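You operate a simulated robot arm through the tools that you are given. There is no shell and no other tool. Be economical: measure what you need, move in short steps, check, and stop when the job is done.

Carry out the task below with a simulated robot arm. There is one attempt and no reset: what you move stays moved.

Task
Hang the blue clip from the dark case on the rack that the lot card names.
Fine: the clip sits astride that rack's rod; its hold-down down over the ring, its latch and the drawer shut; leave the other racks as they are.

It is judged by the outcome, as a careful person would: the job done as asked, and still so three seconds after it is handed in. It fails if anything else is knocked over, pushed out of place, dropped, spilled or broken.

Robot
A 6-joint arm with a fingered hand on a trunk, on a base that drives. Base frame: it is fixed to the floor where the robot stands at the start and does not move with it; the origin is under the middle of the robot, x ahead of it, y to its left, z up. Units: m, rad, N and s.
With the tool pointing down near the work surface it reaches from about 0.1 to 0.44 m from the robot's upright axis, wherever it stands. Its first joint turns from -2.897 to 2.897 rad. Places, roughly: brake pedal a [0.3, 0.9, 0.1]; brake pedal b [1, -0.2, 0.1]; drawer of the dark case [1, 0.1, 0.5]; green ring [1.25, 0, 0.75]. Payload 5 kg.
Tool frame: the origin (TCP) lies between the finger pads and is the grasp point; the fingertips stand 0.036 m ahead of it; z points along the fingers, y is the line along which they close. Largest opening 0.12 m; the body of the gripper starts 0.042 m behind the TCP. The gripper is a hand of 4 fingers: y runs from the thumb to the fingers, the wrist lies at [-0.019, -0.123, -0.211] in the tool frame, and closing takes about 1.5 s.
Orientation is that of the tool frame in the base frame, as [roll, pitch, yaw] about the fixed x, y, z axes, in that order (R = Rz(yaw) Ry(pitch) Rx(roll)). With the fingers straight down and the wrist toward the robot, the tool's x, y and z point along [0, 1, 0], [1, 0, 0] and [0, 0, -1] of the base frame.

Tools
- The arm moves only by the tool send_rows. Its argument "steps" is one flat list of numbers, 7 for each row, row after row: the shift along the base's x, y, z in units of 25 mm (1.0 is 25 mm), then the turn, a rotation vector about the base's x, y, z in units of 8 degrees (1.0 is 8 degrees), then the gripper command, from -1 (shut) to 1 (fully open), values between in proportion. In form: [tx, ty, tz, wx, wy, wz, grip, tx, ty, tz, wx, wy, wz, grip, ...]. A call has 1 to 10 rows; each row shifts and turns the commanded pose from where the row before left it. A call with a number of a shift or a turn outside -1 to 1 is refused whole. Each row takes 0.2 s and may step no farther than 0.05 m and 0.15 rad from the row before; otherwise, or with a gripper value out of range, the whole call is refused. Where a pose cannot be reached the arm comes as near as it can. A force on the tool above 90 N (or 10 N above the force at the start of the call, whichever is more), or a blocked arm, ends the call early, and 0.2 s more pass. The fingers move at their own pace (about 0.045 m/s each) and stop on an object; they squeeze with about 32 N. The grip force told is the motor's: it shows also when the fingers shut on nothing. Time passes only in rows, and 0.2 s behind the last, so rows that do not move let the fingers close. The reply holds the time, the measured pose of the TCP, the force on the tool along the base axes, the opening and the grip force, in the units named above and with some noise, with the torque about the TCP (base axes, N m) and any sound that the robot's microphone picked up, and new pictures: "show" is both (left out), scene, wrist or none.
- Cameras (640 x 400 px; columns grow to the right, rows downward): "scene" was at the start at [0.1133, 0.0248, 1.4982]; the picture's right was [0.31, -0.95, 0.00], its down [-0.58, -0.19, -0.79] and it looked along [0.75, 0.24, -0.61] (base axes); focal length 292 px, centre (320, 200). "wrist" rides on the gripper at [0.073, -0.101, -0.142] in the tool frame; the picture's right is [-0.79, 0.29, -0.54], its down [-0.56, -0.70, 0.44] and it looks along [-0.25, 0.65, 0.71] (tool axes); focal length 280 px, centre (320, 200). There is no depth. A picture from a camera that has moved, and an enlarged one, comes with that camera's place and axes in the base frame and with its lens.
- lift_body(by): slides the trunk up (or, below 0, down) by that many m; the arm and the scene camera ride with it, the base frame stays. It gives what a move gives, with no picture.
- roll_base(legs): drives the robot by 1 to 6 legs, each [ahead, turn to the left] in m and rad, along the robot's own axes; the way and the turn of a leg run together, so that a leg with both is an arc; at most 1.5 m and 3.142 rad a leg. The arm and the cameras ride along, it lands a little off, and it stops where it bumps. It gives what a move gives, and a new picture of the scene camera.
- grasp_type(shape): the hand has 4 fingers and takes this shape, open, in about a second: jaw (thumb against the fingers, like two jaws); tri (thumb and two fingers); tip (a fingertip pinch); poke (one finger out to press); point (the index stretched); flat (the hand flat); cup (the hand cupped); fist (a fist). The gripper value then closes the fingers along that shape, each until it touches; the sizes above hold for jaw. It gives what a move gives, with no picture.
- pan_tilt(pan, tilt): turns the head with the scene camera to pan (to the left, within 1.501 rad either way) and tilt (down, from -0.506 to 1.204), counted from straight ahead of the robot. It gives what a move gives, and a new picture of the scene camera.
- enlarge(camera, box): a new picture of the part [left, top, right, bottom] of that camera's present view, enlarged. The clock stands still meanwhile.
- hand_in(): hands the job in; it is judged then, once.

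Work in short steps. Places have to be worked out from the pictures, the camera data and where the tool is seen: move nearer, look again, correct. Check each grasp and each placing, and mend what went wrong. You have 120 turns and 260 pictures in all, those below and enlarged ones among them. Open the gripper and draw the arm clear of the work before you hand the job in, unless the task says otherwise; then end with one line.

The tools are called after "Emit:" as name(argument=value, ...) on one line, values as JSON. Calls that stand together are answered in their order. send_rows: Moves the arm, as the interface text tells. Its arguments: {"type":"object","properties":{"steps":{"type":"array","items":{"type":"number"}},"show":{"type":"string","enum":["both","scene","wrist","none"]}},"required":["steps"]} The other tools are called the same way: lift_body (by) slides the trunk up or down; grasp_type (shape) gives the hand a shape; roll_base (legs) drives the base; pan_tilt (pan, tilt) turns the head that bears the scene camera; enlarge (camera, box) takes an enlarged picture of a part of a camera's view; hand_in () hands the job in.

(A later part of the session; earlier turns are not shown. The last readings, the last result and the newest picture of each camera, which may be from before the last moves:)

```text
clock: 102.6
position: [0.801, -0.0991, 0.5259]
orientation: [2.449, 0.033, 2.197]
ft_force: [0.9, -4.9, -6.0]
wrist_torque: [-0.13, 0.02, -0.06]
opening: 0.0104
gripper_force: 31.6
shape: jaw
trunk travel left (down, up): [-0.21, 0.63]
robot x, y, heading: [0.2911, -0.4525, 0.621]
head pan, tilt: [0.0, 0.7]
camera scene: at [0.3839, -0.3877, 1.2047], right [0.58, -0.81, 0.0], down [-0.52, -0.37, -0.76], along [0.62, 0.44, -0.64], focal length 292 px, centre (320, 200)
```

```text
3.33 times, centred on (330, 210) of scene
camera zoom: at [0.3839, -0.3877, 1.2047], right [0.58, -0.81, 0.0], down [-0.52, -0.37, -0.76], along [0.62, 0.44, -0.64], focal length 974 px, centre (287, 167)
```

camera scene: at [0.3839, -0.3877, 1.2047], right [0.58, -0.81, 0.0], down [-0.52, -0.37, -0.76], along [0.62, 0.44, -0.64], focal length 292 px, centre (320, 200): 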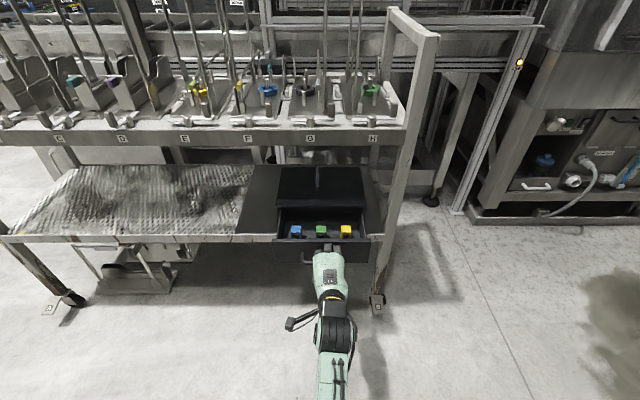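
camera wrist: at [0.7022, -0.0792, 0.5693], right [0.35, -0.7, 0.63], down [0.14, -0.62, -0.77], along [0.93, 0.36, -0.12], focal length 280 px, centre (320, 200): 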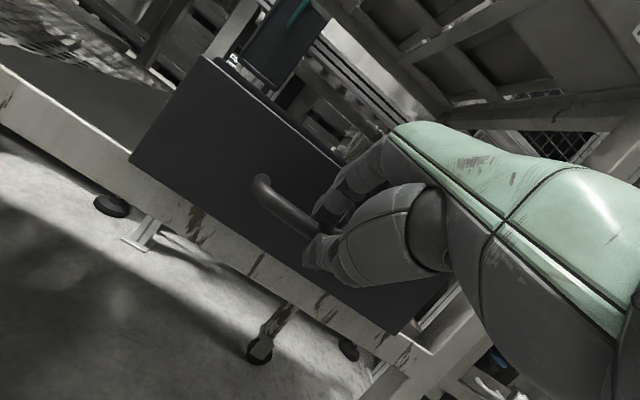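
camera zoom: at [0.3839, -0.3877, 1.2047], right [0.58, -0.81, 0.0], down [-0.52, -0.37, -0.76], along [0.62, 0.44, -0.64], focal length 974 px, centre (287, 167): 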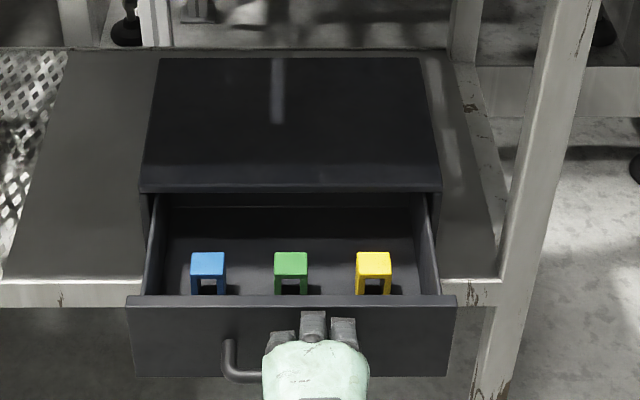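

The drawer is about 16 cm open, the clips accessible; no card inside. Release the handle and back out, then hunt for the card (the dark board with teal clip behind rack F).

Emit:
send_rows(steps=[0, 0, 0, 0, 0, 0, 0, 0, 0, 0, 0, 0, 0, 0, 0, 0, 0, 0, 0, 0, 0, -0.5, -0.36, 0.75, 0, 0, 0, 0, -0.5, -0.36, 0.75, 0, 0, 0, 0, -0.5, -0.36, 0.75, 0, 0, 0, 0], show="none")

Emit:
lift_body(by=0.63)

Emit:
pan_tilt(pan=0.1, tilt=0.6)

Emit:
enlarge(camera="scene", box=[200, 30, 400, 160])

```text
clock: 104.0
position: [0.7626, -0.1249, 0.5829]
orientation: [2.446, 0.032, 2.199]
ft_force: [0.8, -0.6, -0.3]
wrist_torque: [0.0, 0.03, 0.02]
opening: 0.0597
gripper_force: 0.0
shape: jaw
trunk travel left (down, up): [-0.21, 0.63]
robot x, y, heading: [0.2865, -0.4552, 0.624]
head pan, tilt: [0.0, 0.7]
```

```text
refused: 0.63 is not a number from -0.4 to 0.4
```

```text
clock: 104.7
position: [0.7627, -0.1262, 0.584]
orientation: [2.446, 0.033, 2.198]
ft_force: [-0.3, 0.9, 0.2]
wrist_torque: [-0.04, -0.01, -0.04]
opening: 0.0594
gripper_force: 0.0
shape: jaw
trunk travel left (down, up): [-0.21, 0.63]
robot x, y, heading: [0.2864, -0.4547, 0.624]
head pan, tilt: [0.099, 0.6]
camera scene: at [0.3807, -0.3789, 1.2134], right [0.66, -0.75, 0.0], down [-0.42, -0.37, -0.82], along [0.62, 0.54, -0.57], focal length 292 px, centre (320, 200)
```

scene: 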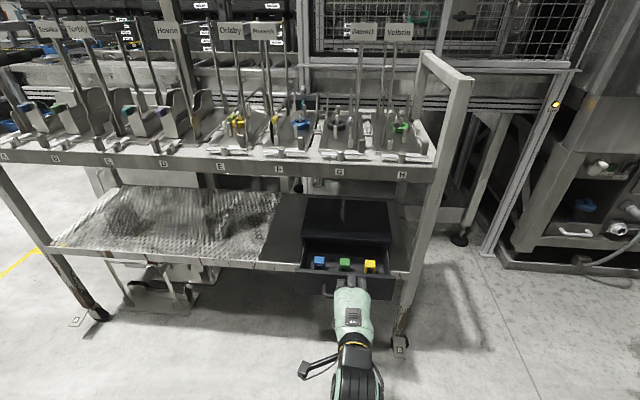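

```text
3.08 times, centred on (300, 95) of scene
camera zoom: at [0.3807, -0.3789, 1.2134], right [0.66, -0.75, 0.0], down [-0.42, -0.37, -0.82], along [0.62, 0.54, -0.57], focal length 899 px, centre (382, 523)
```

zoom: 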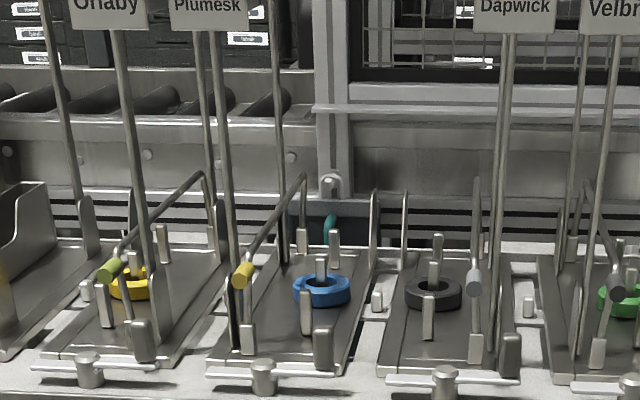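

Emit:
lift_body(by=0.4)

Emit:
lift_body(by=0.22)

Emit:
pan_tilt(pan=0.15, tilt=0.75)

Emit:
enlarge(camera="scene", box=[180, 0, 460, 160])

```text
clock: 108.5
position: [0.7632, -0.1246, 0.9833]
orientation: [2.446, 0.031, 2.199]
ft_force: [0.2, 0.3, 0.4]
wrist_torque: [0.0, 0.01, 0.01]
opening: 0.0596
gripper_force: 0.0
shape: jaw
trunk travel left (down, up): [-0.61, 0.23]
robot x, y, heading: [0.292, -0.4485, 0.622]
head pan, tilt: [0.099, 0.6]
```

```text
clock: 110.9
position: [0.7637, -0.1253, 1.2041]
orientation: [2.444, 0.031, 2.201]
ft_force: [0.2, -0.4, 1.0]
wrist_torque: [0.0, -0.02, -0.04]
opening: 0.0594
gripper_force: 0.1
shape: jaw
trunk travel left (down, up): [-0.83, 0.01]
robot x, y, heading: [0.2886, -0.4526, 0.626]
head pan, tilt: [0.099, 0.6]
```

```text
clock: 111.6
position: [0.7648, -0.1252, 1.2039]
orientation: [2.448, 0.031, 2.197]
ft_force: [0.5, -0.7, 0.2]
wrist_torque: [0.03, 0.01, -0.02]
opening: 0.0598
gripper_force: 0.0
shape: jaw
trunk travel left (down, up): [-0.83, 0.01]
robot x, y, heading: [0.2895, -0.4495, 0.621]
head pan, tilt: [0.15, 0.75]
camera scene: at [0.3737, -0.3793, 1.8205], right [0.7, -0.72, 0.0], down [-0.49, -0.47, -0.73], along [0.52, 0.51, -0.68], focal length 292 px, centre (320, 200)
```

scene: 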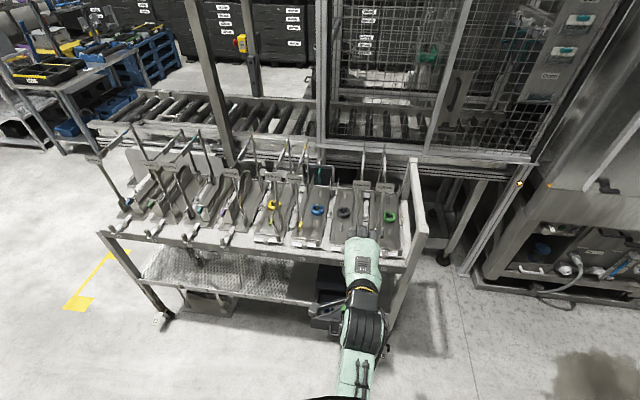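

```text
2.29 times, centred on (320, 80) of scene
camera zoom: at [0.3737, -0.3793, 1.8205], right [0.7, -0.72, 0.0], down [-0.49, -0.47, -0.73], along [0.52, 0.51, -0.68], focal length 668 px, centre (320, 474)
```

zoom: 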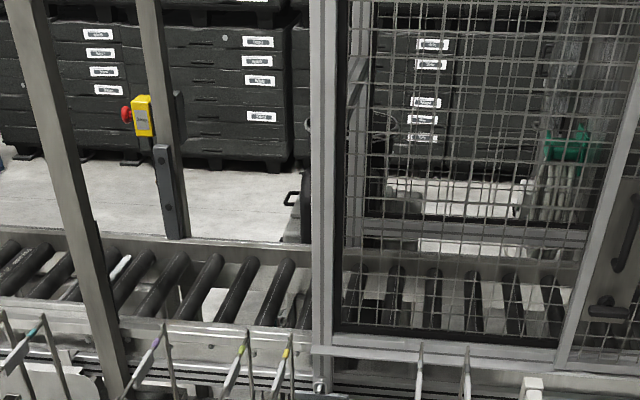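

Emit:
enlarge(camera="scene", box=[220, 130, 420, 260])

Emit:
enlarge(camera="scene", box=[80, 110, 280, 250])

```text
3.08 times, centred on (320, 195) of scene
camera zoom: at [0.3737, -0.3793, 1.8205], right [0.7, -0.72, 0.0], down [-0.49, -0.47, -0.73], along [0.52, 0.51, -0.68], focal length 899 px, centre (320, 215)
```

zoom: 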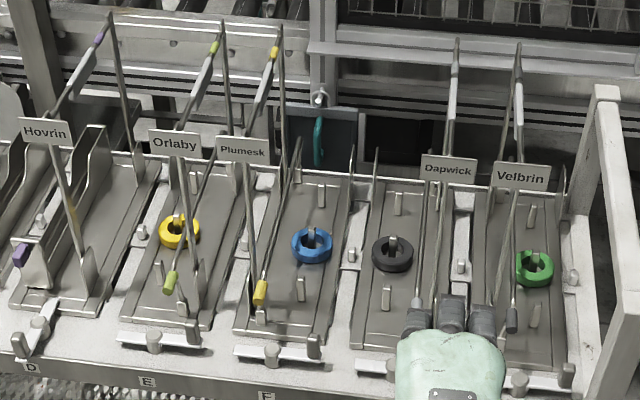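

```text
2.86 times, centred on (180, 180) of scene
camera zoom: at [0.3737, -0.3793, 1.8205], right [0.7, -0.72, 0.0], down [-0.49, -0.47, -0.73], along [0.52, 0.51, -0.68], focal length 835 px, centre (720, 257)
```

zoom: 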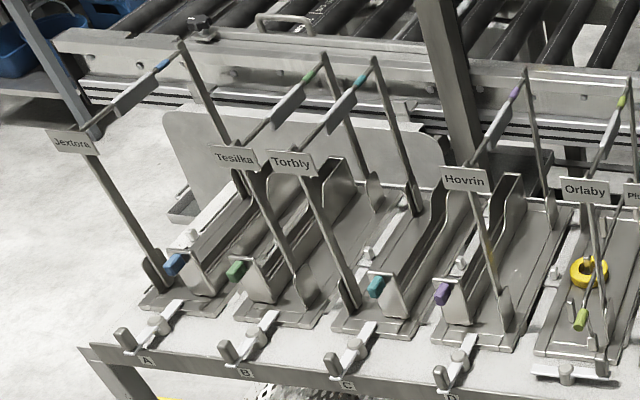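

Emit:
enlarge(camera="wrist", box=[0, 0, 640, 400])

Emit:
enlarge(camera="wrist", box=[100, 0, 400, 190])

```text
1.00 times, centred on (320, 200) of wrist (not enlarged: the box is as wide or as high as the picture)
camera zoom: at [0.5831, -0.1637, 1.246], right [0.35, -0.7, 0.63], down [0.14, -0.62, -0.77], along [0.93, 0.36, -0.12], focal length 280 px, centre (320, 200)
```

zoom: 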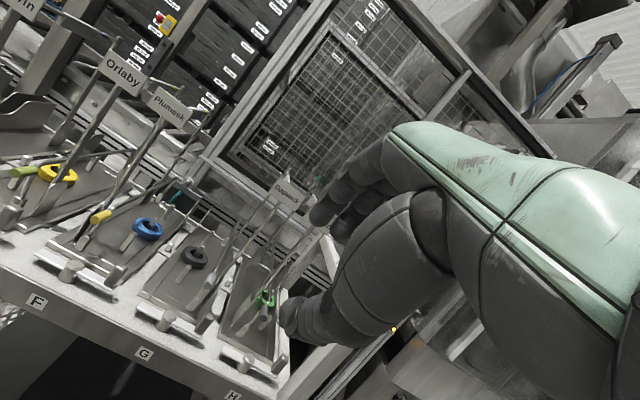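

```text
2.11 times, centred on (250, 95) of wrist
camera zoom: at [0.5831, -0.1637, 1.246], right [0.35, -0.7, 0.63], down [0.14, -0.62, -0.77], along [0.93, 0.36, -0.12], focal length 590 px, centre (467, 421)
```

zoom: 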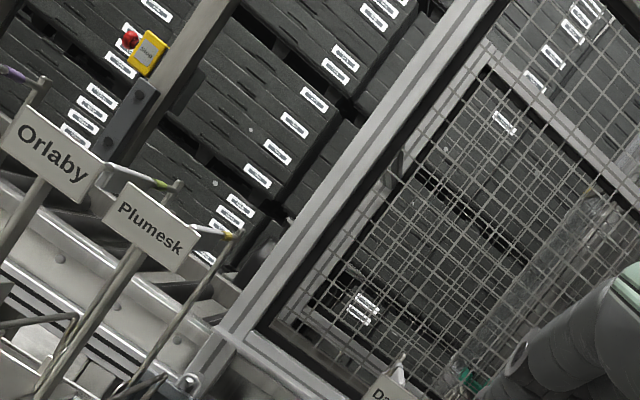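

I scan around for the card: right, left, then behind.

Emit:
pan_tilt(pan=-1.0, tilt=0.4)

Emit:
pan_tilt(pan=1.3, tilt=0.4)

```text
clock: 112.9
position: [0.7635, -0.1248, 1.2028]
orientation: [2.445, 0.033, 2.198]
ft_force: [-0.1, 0.3, -0.3]
wrist_torque: [0.04, 0.0, 0.02]
opening: 0.0592
gripper_force: 0.0
shape: jaw
trunk travel left (down, up): [-0.83, 0.01]
robot x, y, heading: [0.2902, -0.4546, 0.624]
head pan, tilt: [-1.0, 0.4]
camera scene: at [0.4004, -0.4713, 1.8516], right [-0.37, -0.93, 0.0], down [-0.36, 0.14, -0.92], along [0.86, -0.34, -0.39], focal length 292 px, centre (320, 200)
```

scene: 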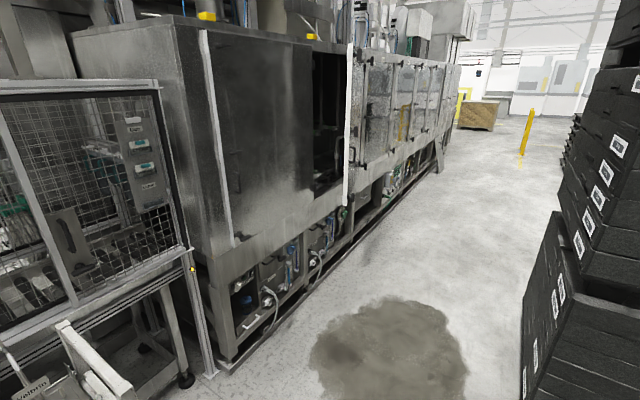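

```text
clock: 115.1
position: [0.7633, -0.1248, 1.2045]
orientation: [2.447, 0.033, 2.199]
ft_force: [-0.2, -0.9, 0.2]
wrist_torque: [0.0, 0.01, 0.0]
opening: 0.0598
gripper_force: 0.1
shape: jaw
trunk travel left (down, up): [-0.83, 0.01]
robot x, y, heading: [0.2907, -0.4526, 0.62]
head pan, tilt: [1.3, 0.4]
camera scene: at [0.2825, -0.3501, 1.8516], right [0.94, 0.34, 0.0], down [0.13, -0.37, -0.92], along [-0.32, 0.87, -0.39], focal length 292 px, centre (320, 200)
```

scene: 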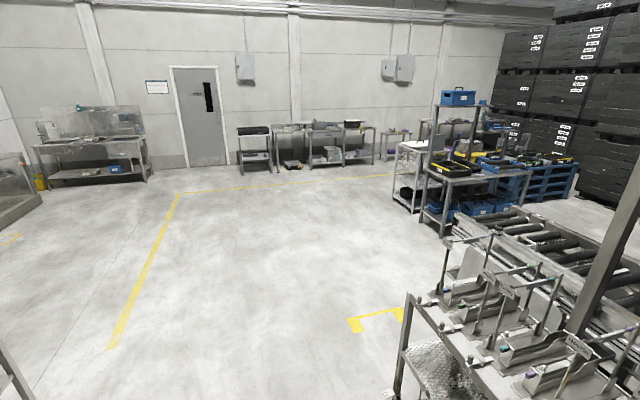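

No card in front. Look behind by turning the base right.

Emit:
roll_base(legs=[[-0.1, 0], [0, -2.4]])

Emit:
pan_tilt(pan=-0.9, tilt=0.4)

Emit:
pan_tilt(pan=0.6, tilt=0.4)

```text
clock: 123.0
position: [0.0971, -1.0765, 1.2037]
orientation: [2.446, 0.033, -0.17]
ft_force: [-0.2, 0.3, 0.0]
wrist_torque: [-0.02, -0.02, -0.02]
opening: 0.0595
gripper_force: 0.1
shape: jaw
trunk travel left (down, up): [-0.83, 0.01]
robot x, y, heading: [0.2115, -0.5101, -1.755]
head pan, tilt: [1.3, 0.4]
camera scene: at [0.2867, -0.5825, 1.8516], right [-0.43, -0.9, 0.0], down [-0.35, 0.17, -0.92], along [0.83, -0.4, -0.39], focal length 292 px, centre (320, 200)
```

scene: 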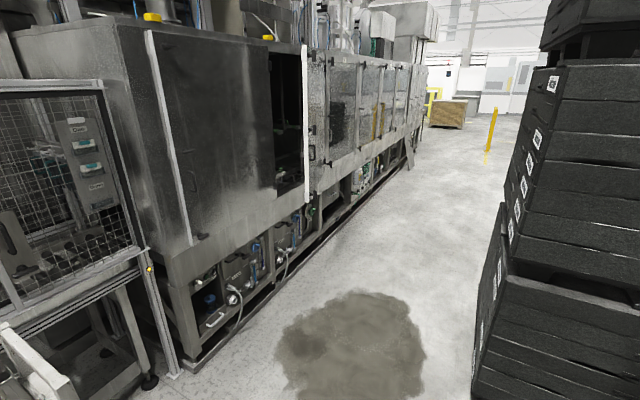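

```text
clock: 125.0
position: [0.0961, -1.0779, 1.2047]
orientation: [2.446, 0.033, -0.17]
ft_force: [0.3, 0.5, 0.7]
wrist_torque: [-0.01, 0.0, -0.02]
opening: 0.0595
gripper_force: 0.0
shape: jaw
trunk travel left (down, up): [-0.83, 0.01]
robot x, y, heading: [0.2071, -0.5102, -1.751]
head pan, tilt: [-0.901, 0.4]
camera scene: at [0.1216, -0.5863, 1.8516], right [-0.47, 0.88, 0.0], down [0.34, 0.18, -0.92], along [-0.81, -0.44, -0.39], focal length 292 px, centre (320, 200)
```

scene: 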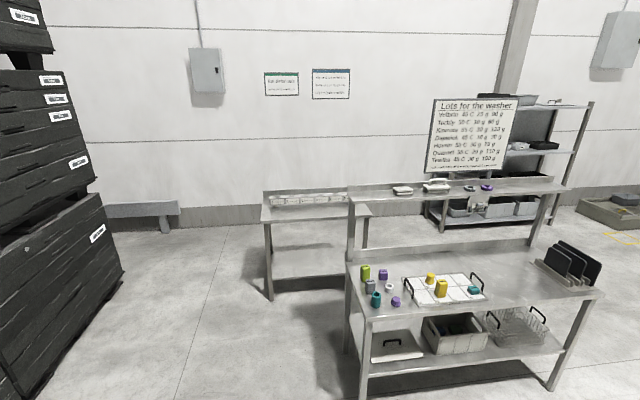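

```text
clock: 126.6
position: [0.0976, -1.0773, 1.2036]
orientation: [2.446, 0.033, -0.172]
ft_force: [0.5, -0.2, -0.3]
wrist_torque: [-0.03, 0.0, -0.01]
opening: 0.0596
gripper_force: 0.1
shape: jaw
trunk travel left (down, up): [-0.83, 0.01]
robot x, y, heading: [0.2088, -0.508, -1.748]
head pan, tilt: [0.6, 0.4]
camera scene: at [0.2411, -0.6269, 1.8516], right [-0.91, -0.41, 0.0], down [-0.16, 0.35, -0.92], along [0.38, -0.84, -0.39], focal length 292 px, centre (320, 200)
```

scene: 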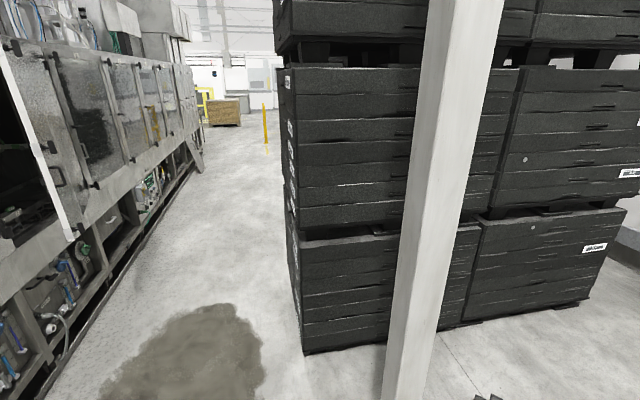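

A board "Lots for the washer" and cards are behind. Zoom there.

Emit:
pan_tilt(pan=-0.9, tilt=0.4)

Emit:
enlarge(camera="scene", box=[420, 90, 530, 180])

Emit:
enlarge(camera="scene", box=[255, 60, 365, 110])

Emit:
enlarge(camera="scene", box=[340, 240, 600, 390])

Emit:
enlarge(camera="scene", box=[250, 175, 390, 225])

```text
clock: 128.2
position: [0.0964, -1.0765, 1.2034]
orientation: [2.446, 0.031, -0.168]
ft_force: [-0.2, 0.0, 0.8]
wrist_torque: [0.01, -0.02, -0.01]
opening: 0.0595
gripper_force: 0.0
shape: jaw
trunk travel left (down, up): [-0.83, 0.01]
robot x, y, heading: [0.2068, -0.5109, -1.743]
head pan, tilt: [-0.901, 0.4]
camera scene: at [0.1216, -0.5863, 1.8516], right [-0.47, 0.88, 0.0], down [0.34, 0.18, -0.92], along [-0.81, -0.44, -0.39], focal length 292 px, centre (320, 200)
```

scene: 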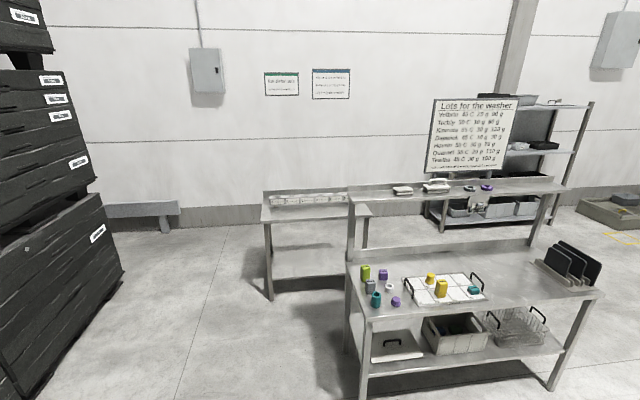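

```text
4.44 times, centred on (475, 135) of scene
camera zoom: at [0.1216, -0.5863, 1.8516], right [-0.47, 0.88, 0.0], down [0.34, 0.18, -0.92], along [-0.81, -0.44, -0.39], focal length 1299 px, centre (-369, 489)
```

zoom: 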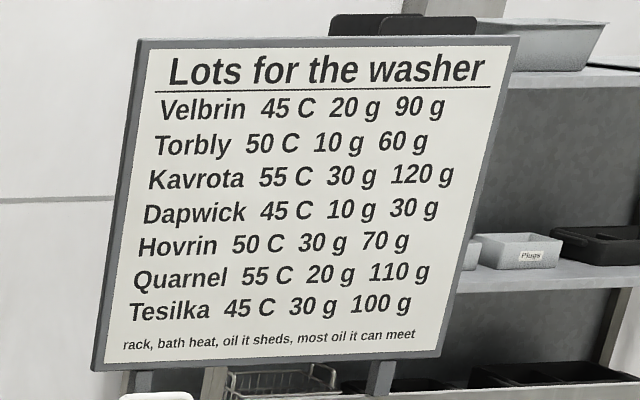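

```text
5.82 times, centred on (310, 85) of scene
camera zoom: at [0.1216, -0.5863, 1.8516], right [-0.47, 0.88, 0.0], down [0.34, 0.18, -0.92], along [-0.81, -0.44, -0.39], focal length 1700 px, centre (378, 869)
```

zoom: 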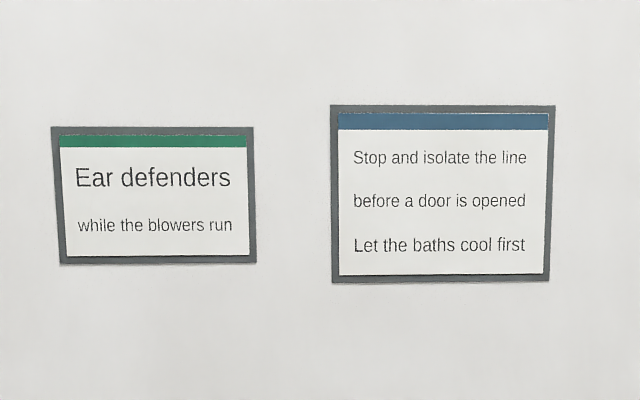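

```text
2.46 times, centred on (470, 315) of scene
camera zoom: at [0.1216, -0.5863, 1.8516], right [-0.47, 0.88, 0.0], down [0.34, 0.18, -0.92], along [-0.81, -0.44, -0.39], focal length 719 px, centre (-49, -83)
```

zoom: 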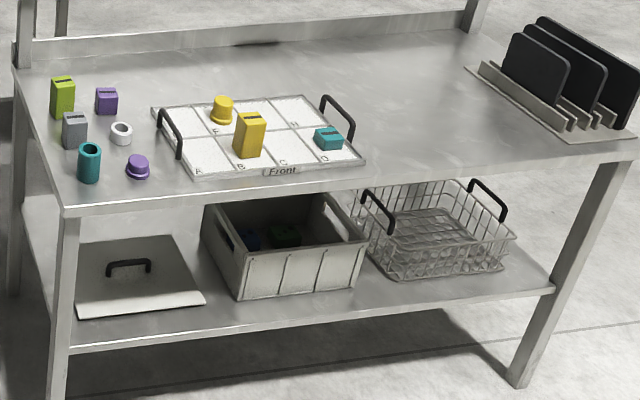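

```text
4.57 times, centred on (320, 200) of scene
camera zoom: at [0.1216, -0.5863, 1.8516], right [-0.47, 0.88, 0.0], down [0.34, 0.18, -0.92], along [-0.81, -0.44, -0.39], focal length 1336 px, centre (320, 200)
```

zoom: 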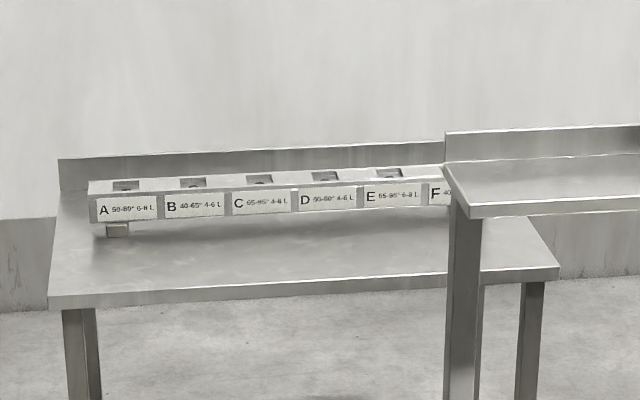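

The board lists lots, but it is not the "lot card" naming one rack. Continue scanning further right (towards −x/+y).

Emit:
pan_tilt(pan=-1.5, tilt=0.35)

Emit:
pan_tilt(pan=-0.3, tilt=0.9)

```text
clock: 129.2
position: [0.0971, -1.0757, 1.2039]
orientation: [2.446, 0.032, -0.17]
ft_force: [1.0, -0.6, 0.6]
wrist_torque: [-0.02, -0.02, 0.0]
opening: 0.0597
gripper_force: 0.0
shape: jaw
trunk travel left (down, up): [-0.83, 0.01]
robot x, y, heading: [0.2071, -0.5138, -1.75]
head pan, tilt: [-1.499, 0.351]
camera scene: at [0.1106, -0.5327, 1.8561], right [0.1, 0.99, 0.0], down [0.34, -0.04, -0.94], along [-0.93, 0.1, -0.34], focal length 292 px, centre (320, 200)
```

scene: 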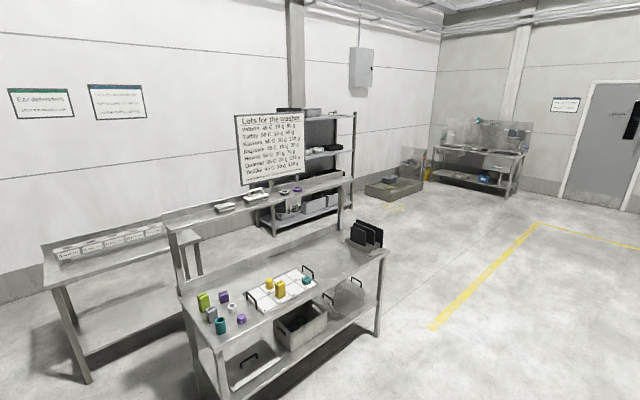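

```text
clock: 130.6
position: [0.0968, -1.0771, 1.2031]
orientation: [2.448, 0.032, -0.169]
ft_force: [0.0, 1.1, -0.3]
wrist_torque: [-0.03, -0.03, 0.0]
opening: 0.0596
gripper_force: 0.1
shape: jaw
trunk travel left (down, up): [-0.83, 0.01]
robot x, y, heading: [0.2042, -0.5099, -1.743]
head pan, tilt: [-0.3, 0.901]
camera scene: at [0.1684, -0.6094, 1.8086], right [-0.89, 0.46, 0.0], down [0.36, 0.7, -0.62], along [-0.29, -0.55, -0.78], focal length 292 px, centre (320, 200)
```

scene: 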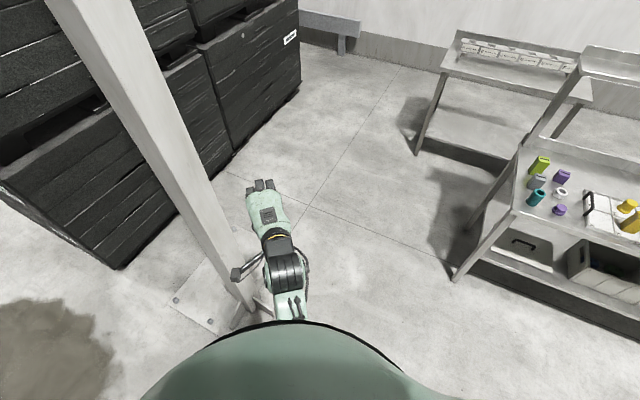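

Emit:
pan_tilt(pan=-1.2, tilt=0.4)

Emit:
enlarge(camera="scene", box=[200, 90, 440, 240])

Emit:
enlarge(camera="scene", box=[240, 160, 400, 260])

```text
clock: 131.8
position: [0.0956, -1.0766, 1.2033]
orientation: [2.446, 0.033, -0.173]
ft_force: [1.0, 0.4, -0.2]
wrist_torque: [0.0, -0.01, 0.0]
opening: 0.0595
gripper_force: 0.0
shape: jaw
trunk travel left (down, up): [-0.83, 0.01]
robot x, y, heading: [0.2063, -0.5116, -1.749]
head pan, tilt: [-1.201, 0.4]
camera scene: at [0.1122, -0.5603, 1.8516], right [-0.19, 0.98, 0.0], down [0.38, 0.07, -0.92], along [-0.9, -0.18, -0.39], focal length 292 px, centre (320, 200)
```

scene: 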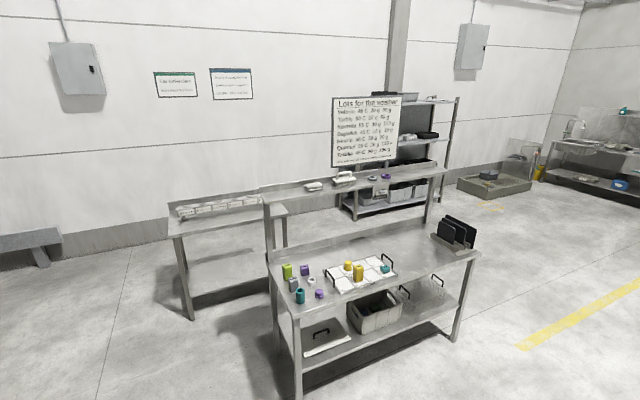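

```text
2.67 times, centred on (320, 165) of scene
camera zoom: at [0.1122, -0.5603, 1.8516], right [-0.19, 0.98, 0.0], down [0.38, 0.07, -0.92], along [-0.9, -0.18, -0.39], focal length 779 px, centre (320, 293)
```

zoom: 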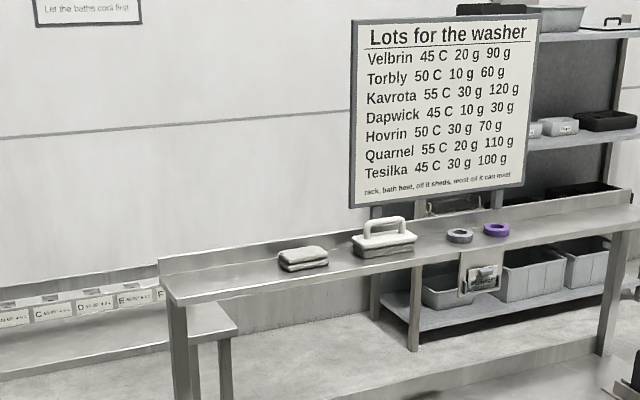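

```text
4.00 times, centred on (320, 210) of scene
camera zoom: at [0.1122, -0.5603, 1.8516], right [-0.19, 0.98, 0.0], down [0.38, 0.07, -0.92], along [-0.9, -0.18, -0.39], focal length 1169 px, centre (320, 160)
```

zoom: 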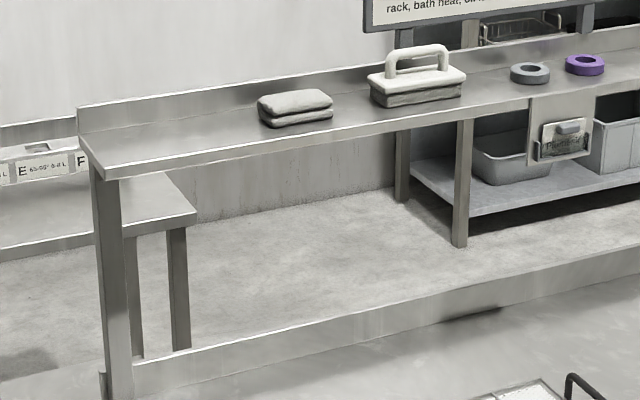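

A card in a holder hangs beneath the bench shelf. Zoom strongly.

Emit:
enlarge(camera="scene", box=[370, 183, 396, 201])

```text
16.00 times, centred on (383, 192) of scene
camera zoom: at [0.1122, -0.5603, 1.8516], right [-0.19, 0.98, 0.0], down [0.38, 0.07, -0.92], along [-0.9, -0.18, -0.39], focal length 4676 px, centre (-688, 328)
```

zoom: 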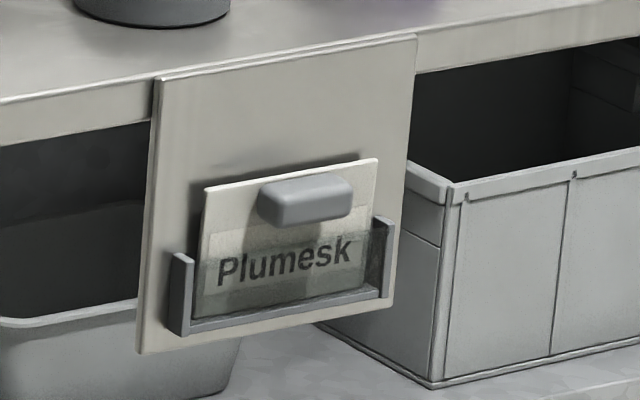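

The lot card reads "Plumesk" — rack F (rod from about (0.92,0.28) to (1.09,0.40), z≈1.165, yellow band). Turn back to the drawer; it needs opening further so the clip is clear of the lid.

Emit:
roll_base(legs=[[0, 2.368]])

Emit:
pan_tilt(pan=0.0, tilt=0.85)

Emit:
enlarge(camera="scene", box=[240, 90, 400, 230])

```text
clock: 138.9
position: [0.6813, -0.1816, 1.2017]
orientation: [2.447, 0.032, 2.204]
ft_force: [0.2, 1.3, -0.4]
wrist_torque: [0.01, -0.03, -0.02]
opening: 0.0596
gripper_force: 0.1
shape: jaw
trunk travel left (down, up): [-0.83, 0.01]
robot x, y, heading: [0.205, -0.5062, 0.622]
head pan, tilt: [-1.201, 0.4]
camera scene: at [0.3106, -0.5457, 1.8516], right [-0.54, -0.84, 0.0], down [-0.33, 0.21, -0.92], along [0.77, -0.5, -0.39], focal length 292 px, centre (320, 200)
```

scene: 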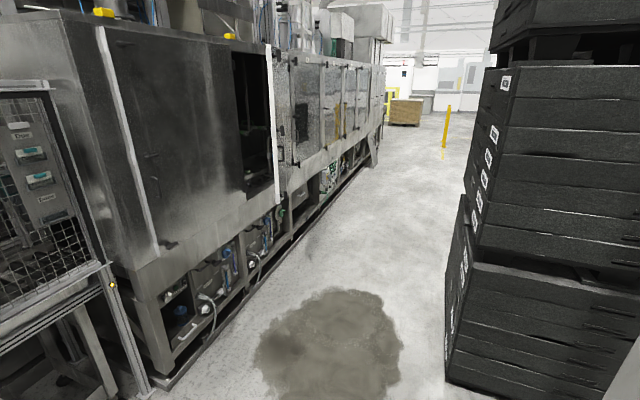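

```text
clock: 140.3
position: [0.6812, -0.1803, 1.2038]
orientation: [2.446, 0.032, 2.204]
ft_force: [-0.9, -0.2, 0.4]
wrist_torque: [0.0, 0.0, 0.01]
opening: 0.0594
gripper_force: 0.2
shape: jaw
trunk travel left (down, up): [-0.83, 0.01]
robot x, y, heading: [0.2066, -0.5079, 0.622]
head pan, tilt: [0.0, 0.85]
camera scene: at [0.2963, -0.4496, 1.8125], right [0.58, -0.81, 0.0], down [-0.61, -0.44, -0.66], along [0.54, 0.39, -0.75], focal length 292 px, centre (320, 200)
```

scene: 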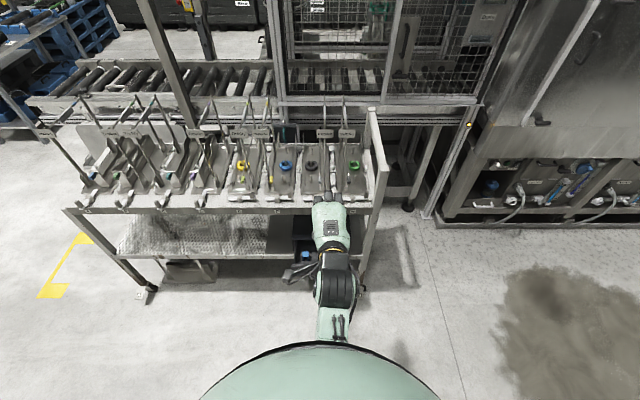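

```text
2.86 times, centred on (320, 160) of scene
camera zoom: at [0.2963, -0.4496, 1.8125], right [0.58, -0.81, 0.0], down [-0.61, -0.44, -0.66], along [0.54, 0.39, -0.75], focal length 835 px, centre (320, 314)
```

zoom: 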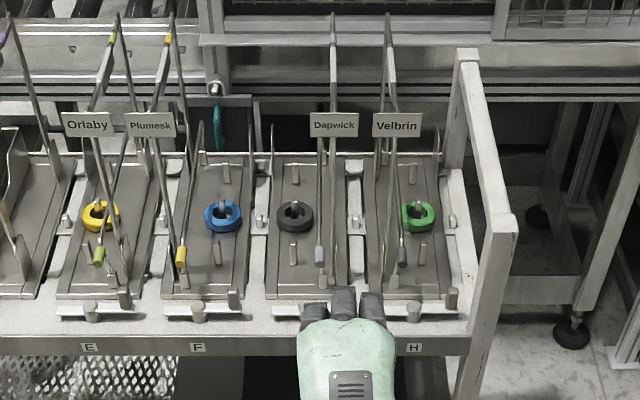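

I'll take a close look at rack F with the wrist camera: move the base a bit left/forward, tool to vertical.

Emit:
roll_base(legs=[[0, 0.651], [0.221, 0], [0, -0.651]])

Emit:
send_rows(steps=[0, 0, 0, -0.57, 0.81, 0, 0, 0, 0, 0, -0.57, 0.81, 0, 0, 0, 0, 0, -0.57, 0.81, 0, 0, 0, 0, 0, -0.57, 0.81, 0, 0], show="wrist")

```text
clock: 146.3
position: [0.7437, 0.0291, 1.204]
orientation: [2.445, 0.033, 2.203]
ft_force: [0.3, 0.6, 0.2]
wrist_torque: [0.01, 0.02, 0.0]
opening: 0.0595
gripper_force: 0.0
shape: jaw
trunk travel left (down, up): [-0.83, 0.01]
robot x, y, heading: [0.2674, -0.2971, 0.628]
head pan, tilt: [0.0, 0.85]
camera scene: at [0.3598, -0.2386, 1.8125], right [0.59, -0.81, 0.0], down [-0.61, -0.44, -0.66], along [0.53, 0.39, -0.75], focal length 292 px, centre (320, 200)
```

scene: 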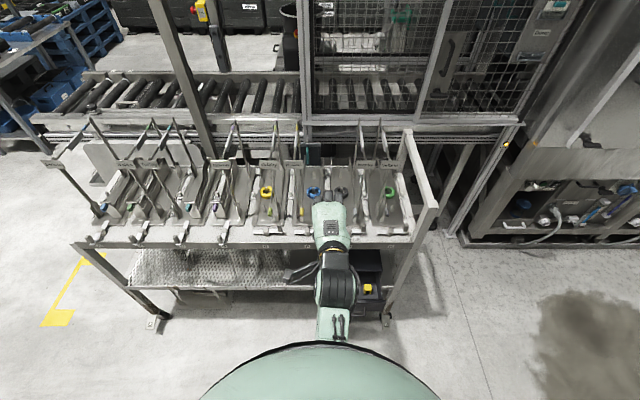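

```text
clock: 147.3
position: [0.7465, 0.0302, 1.2027]
orientation: [3.004, 0.017, 2.217]
ft_force: [1.4, 0.1, -0.5]
wrist_torque: [-0.03, 0.03, 0.0]
opening: 0.0597
gripper_force: 0.2
shape: jaw
trunk travel left (down, up): [-0.83, 0.01]
robot x, y, heading: [0.2701, -0.3027, 0.623]
head pan, tilt: [0.0, 0.85]
camera wrist: at [0.6044, 0.0187, 1.3287], right [0.64, -0.49, 0.59], down [-0.16, -0.84, -0.53], along [0.75, 0.24, -0.61], focal length 280 px, centre (320, 200)
```

wrist: 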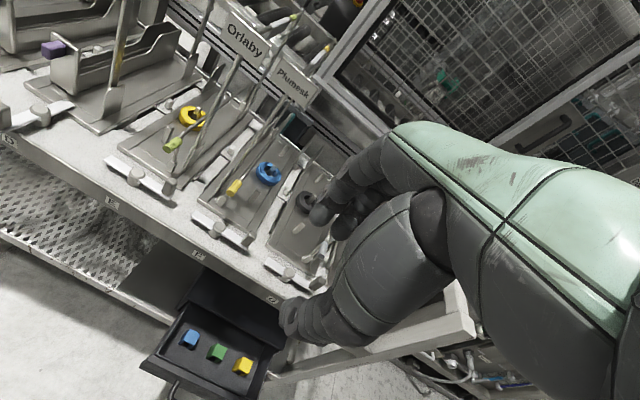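

Emit:
enlarge(camera="wrist", box=[100, 60, 360, 290])

Emit:
enlarge(camera="wrist", box=[190, 100, 320, 260])

Emit:
enlarge(camera="wrist", box=[0, 0, 220, 150])

Emit:
enlarge(camera="wrist", box=[130, 280, 290, 400])

```text
1.74 times, centred on (230, 175) of wrist
camera zoom: at [0.6044, 0.0187, 1.3287], right [0.64, -0.49, 0.59], down [-0.16, -0.84, -0.53], along [0.75, 0.24, -0.61], focal length 488 px, centre (476, 244)
```

zoom: 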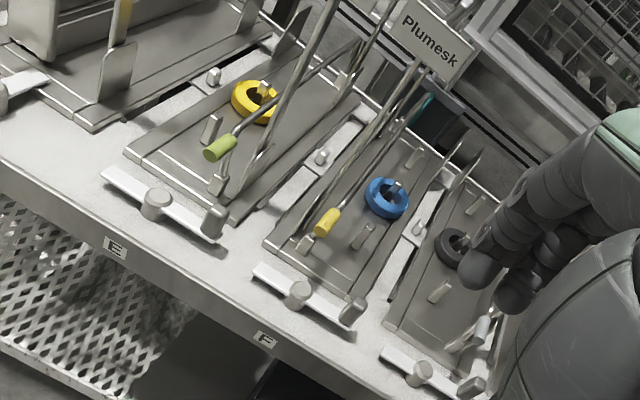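

```text
2.50 times, centred on (255, 180) of wrist
camera zoom: at [0.6044, 0.0187, 1.3287], right [0.64, -0.49, 0.59], down [-0.16, -0.84, -0.53], along [0.75, 0.24, -0.61], focal length 701 px, centre (482, 250)
```

zoom: 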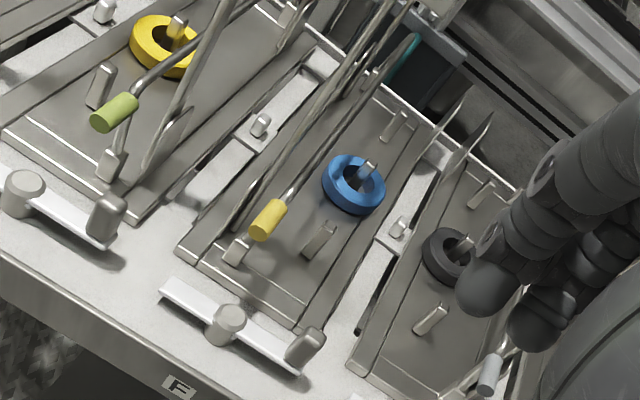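

```text
2.67 times, centred on (110, 75) of wrist
camera zoom: at [0.6044, 0.0187, 1.3287], right [0.64, -0.49, 0.59], down [-0.16, -0.84, -0.53], along [0.75, 0.24, -0.61], focal length 748 px, centre (880, 533)
```

zoom: 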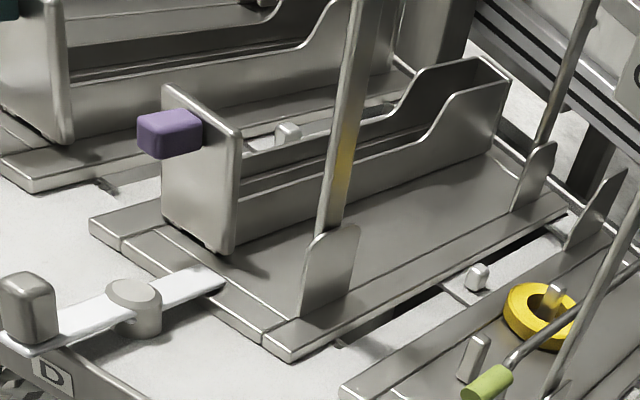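

```text
3.33 times, centred on (210, 340) of wrist
camera zoom: at [0.6044, 0.0187, 1.3287], right [0.64, -0.49, 0.59], down [-0.16, -0.84, -0.53], along [0.75, 0.24, -0.61], focal length 935 px, centre (687, -267)
```

zoom: 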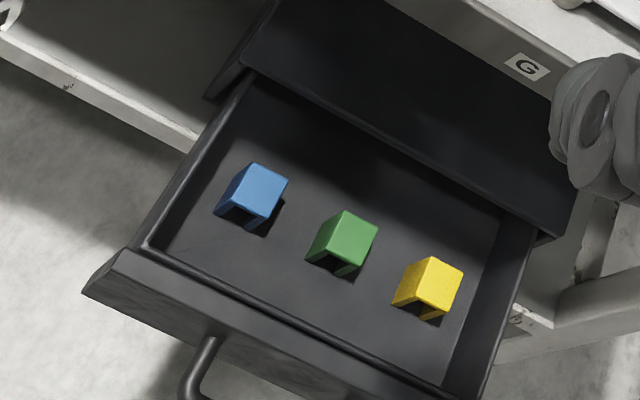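

Emit:
enlarge(camera="wrist", box=[215, 140, 295, 230])

Emit:
enlarge(camera="wrist", box=[240, 90, 320, 170])

Emit:
enlarge(camera="wrist", box=[140, 90, 240, 200])

```text
4.44 times, centred on (255, 185) of wrist
camera zoom: at [0.6044, 0.0187, 1.3287], right [0.64, -0.49, 0.59], down [-0.16, -0.84, -0.53], along [0.75, 0.24, -0.61], focal length 1246 px, centre (609, 267)
```

zoom: 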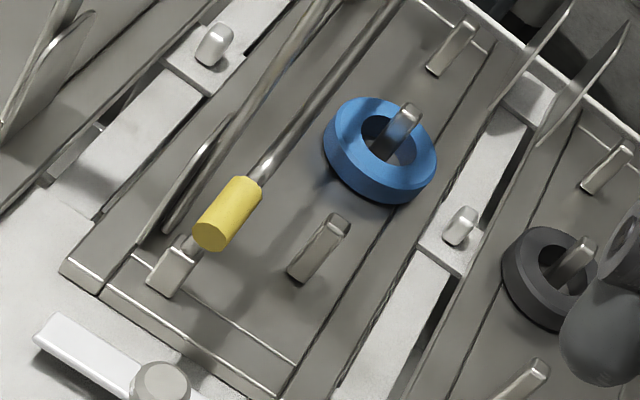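

```text
5.00 times, centred on (280, 130) of wrist
camera zoom: at [0.6044, 0.0187, 1.3287], right [0.64, -0.49, 0.59], down [-0.16, -0.84, -0.53], along [0.75, 0.24, -0.61], focal length 1402 px, centre (520, 550)
```

zoom: 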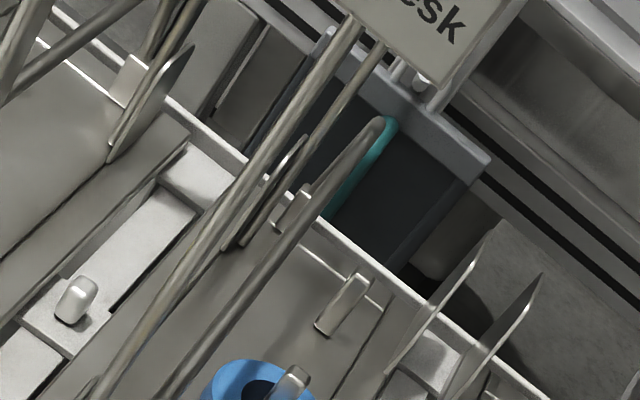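

```text
3.64 times, centred on (190, 145) of wrist
camera zoom: at [0.6044, 0.0187, 1.3287], right [0.64, -0.49, 0.59], down [-0.16, -0.84, -0.53], along [0.75, 0.24, -0.61], focal length 1020 px, centre (793, 400)
```

zoom: 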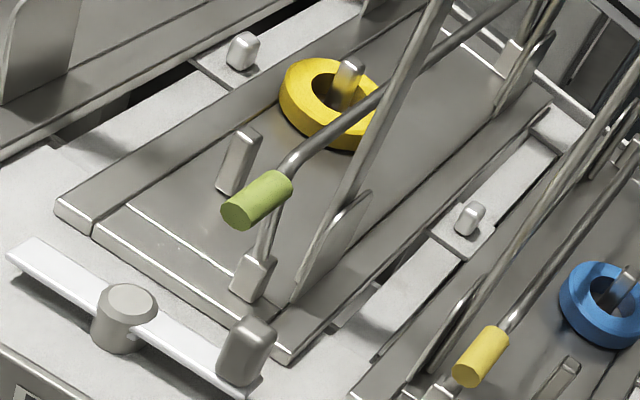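

Now a close look at the top rods.

Emit:
enlarge(camera="wrist", box=[220, 0, 370, 110])

Emit:
enlarge(camera="scene", box=[220, 110, 340, 200])

Emit:
enlarge(camera="scene", box=[40, 110, 160, 200])

```text
3.64 times, centred on (295, 55) of wrist
camera zoom: at [0.6044, 0.0187, 1.3287], right [0.64, -0.49, 0.59], down [-0.16, -0.84, -0.53], along [0.75, 0.24, -0.61], focal length 1020 px, centre (411, 727)
```

zoom: 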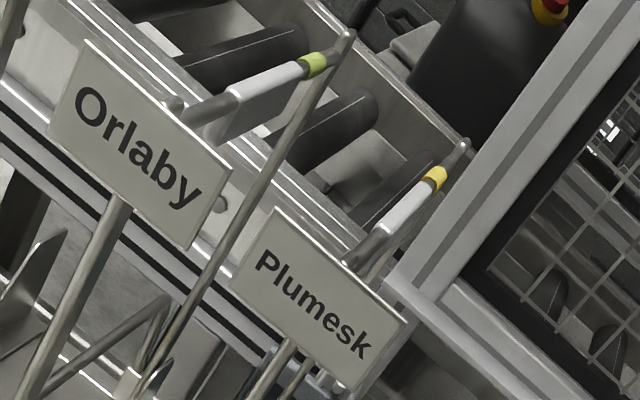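

```text
4.44 times, centred on (280, 155) of scene
camera zoom: at [0.3619, -0.2373, 1.8123], right [0.59, -0.81, 0.0], down [-0.61, -0.44, -0.66], along [0.53, 0.39, -0.75], focal length 1299 px, centre (498, 400)
```

zoom: 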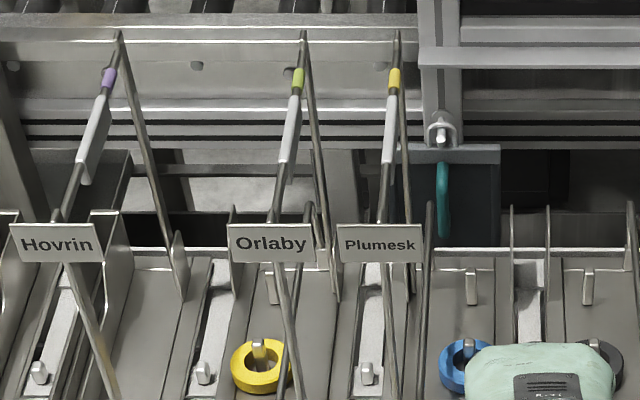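

```text
4.44 times, centred on (100, 155) of scene
camera zoom: at [0.3619, -0.2373, 1.8123], right [0.59, -0.81, 0.0], down [-0.61, -0.44, -0.66], along [0.53, 0.39, -0.75], focal length 1299 px, centre (1298, 400)
```

zoom: 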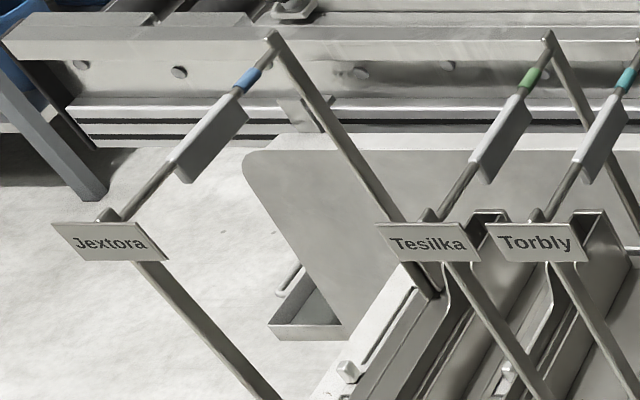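

I need to understand rack F's hold-down and latch. Lower the trunk somewhat for a side-on close view.

Emit:
lift_body(by=-0.2)

Emit:
enlarge(camera="wrist", box=[130, 50, 350, 210])

Emit:
enlarge(camera="wrist", box=[230, 80, 330, 180])

```text
clock: 149.4
position: [0.7445, 0.0293, 1.0034]
orientation: [3.001, 0.016, 2.217]
ft_force: [0.4, -0.1, 0.4]
wrist_torque: [-0.01, 0.04, -0.02]
opening: 0.0598
gripper_force: 0.0
shape: jaw
trunk travel left (down, up): [-0.63, 0.21]
robot x, y, heading: [0.2678, -0.295, 0.627]
head pan, tilt: [0.0, 0.85]
```

```text
2.50 times, centred on (240, 130) of wrist
camera zoom: at [0.6029, 0.0175, 1.1293], right [0.64, -0.5, 0.59], down [-0.16, -0.83, -0.53], along [0.76, 0.24, -0.61], focal length 701 px, centre (520, 375)
```

zoom: 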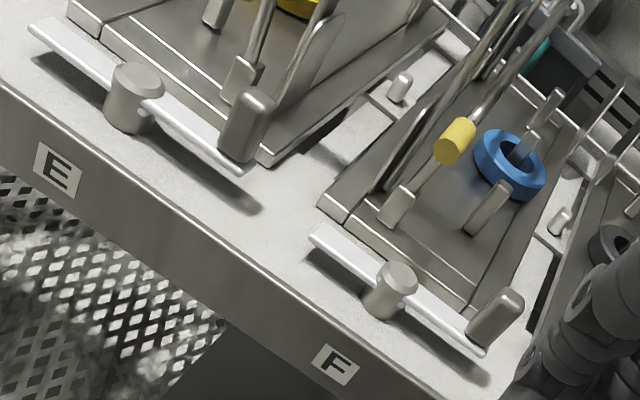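

```text
4.00 times, centred on (280, 130) of wrist
camera zoom: at [0.6029, 0.0175, 1.1293], right [0.64, -0.5, 0.59], down [-0.16, -0.83, -0.53], along [0.76, 0.24, -0.61], focal length 1122 px, centre (480, 480)
```

zoom: 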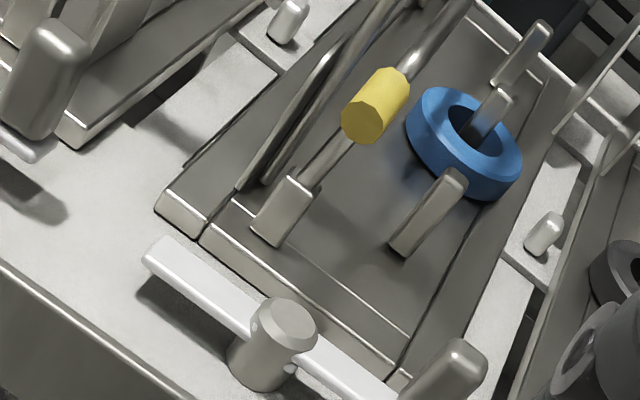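

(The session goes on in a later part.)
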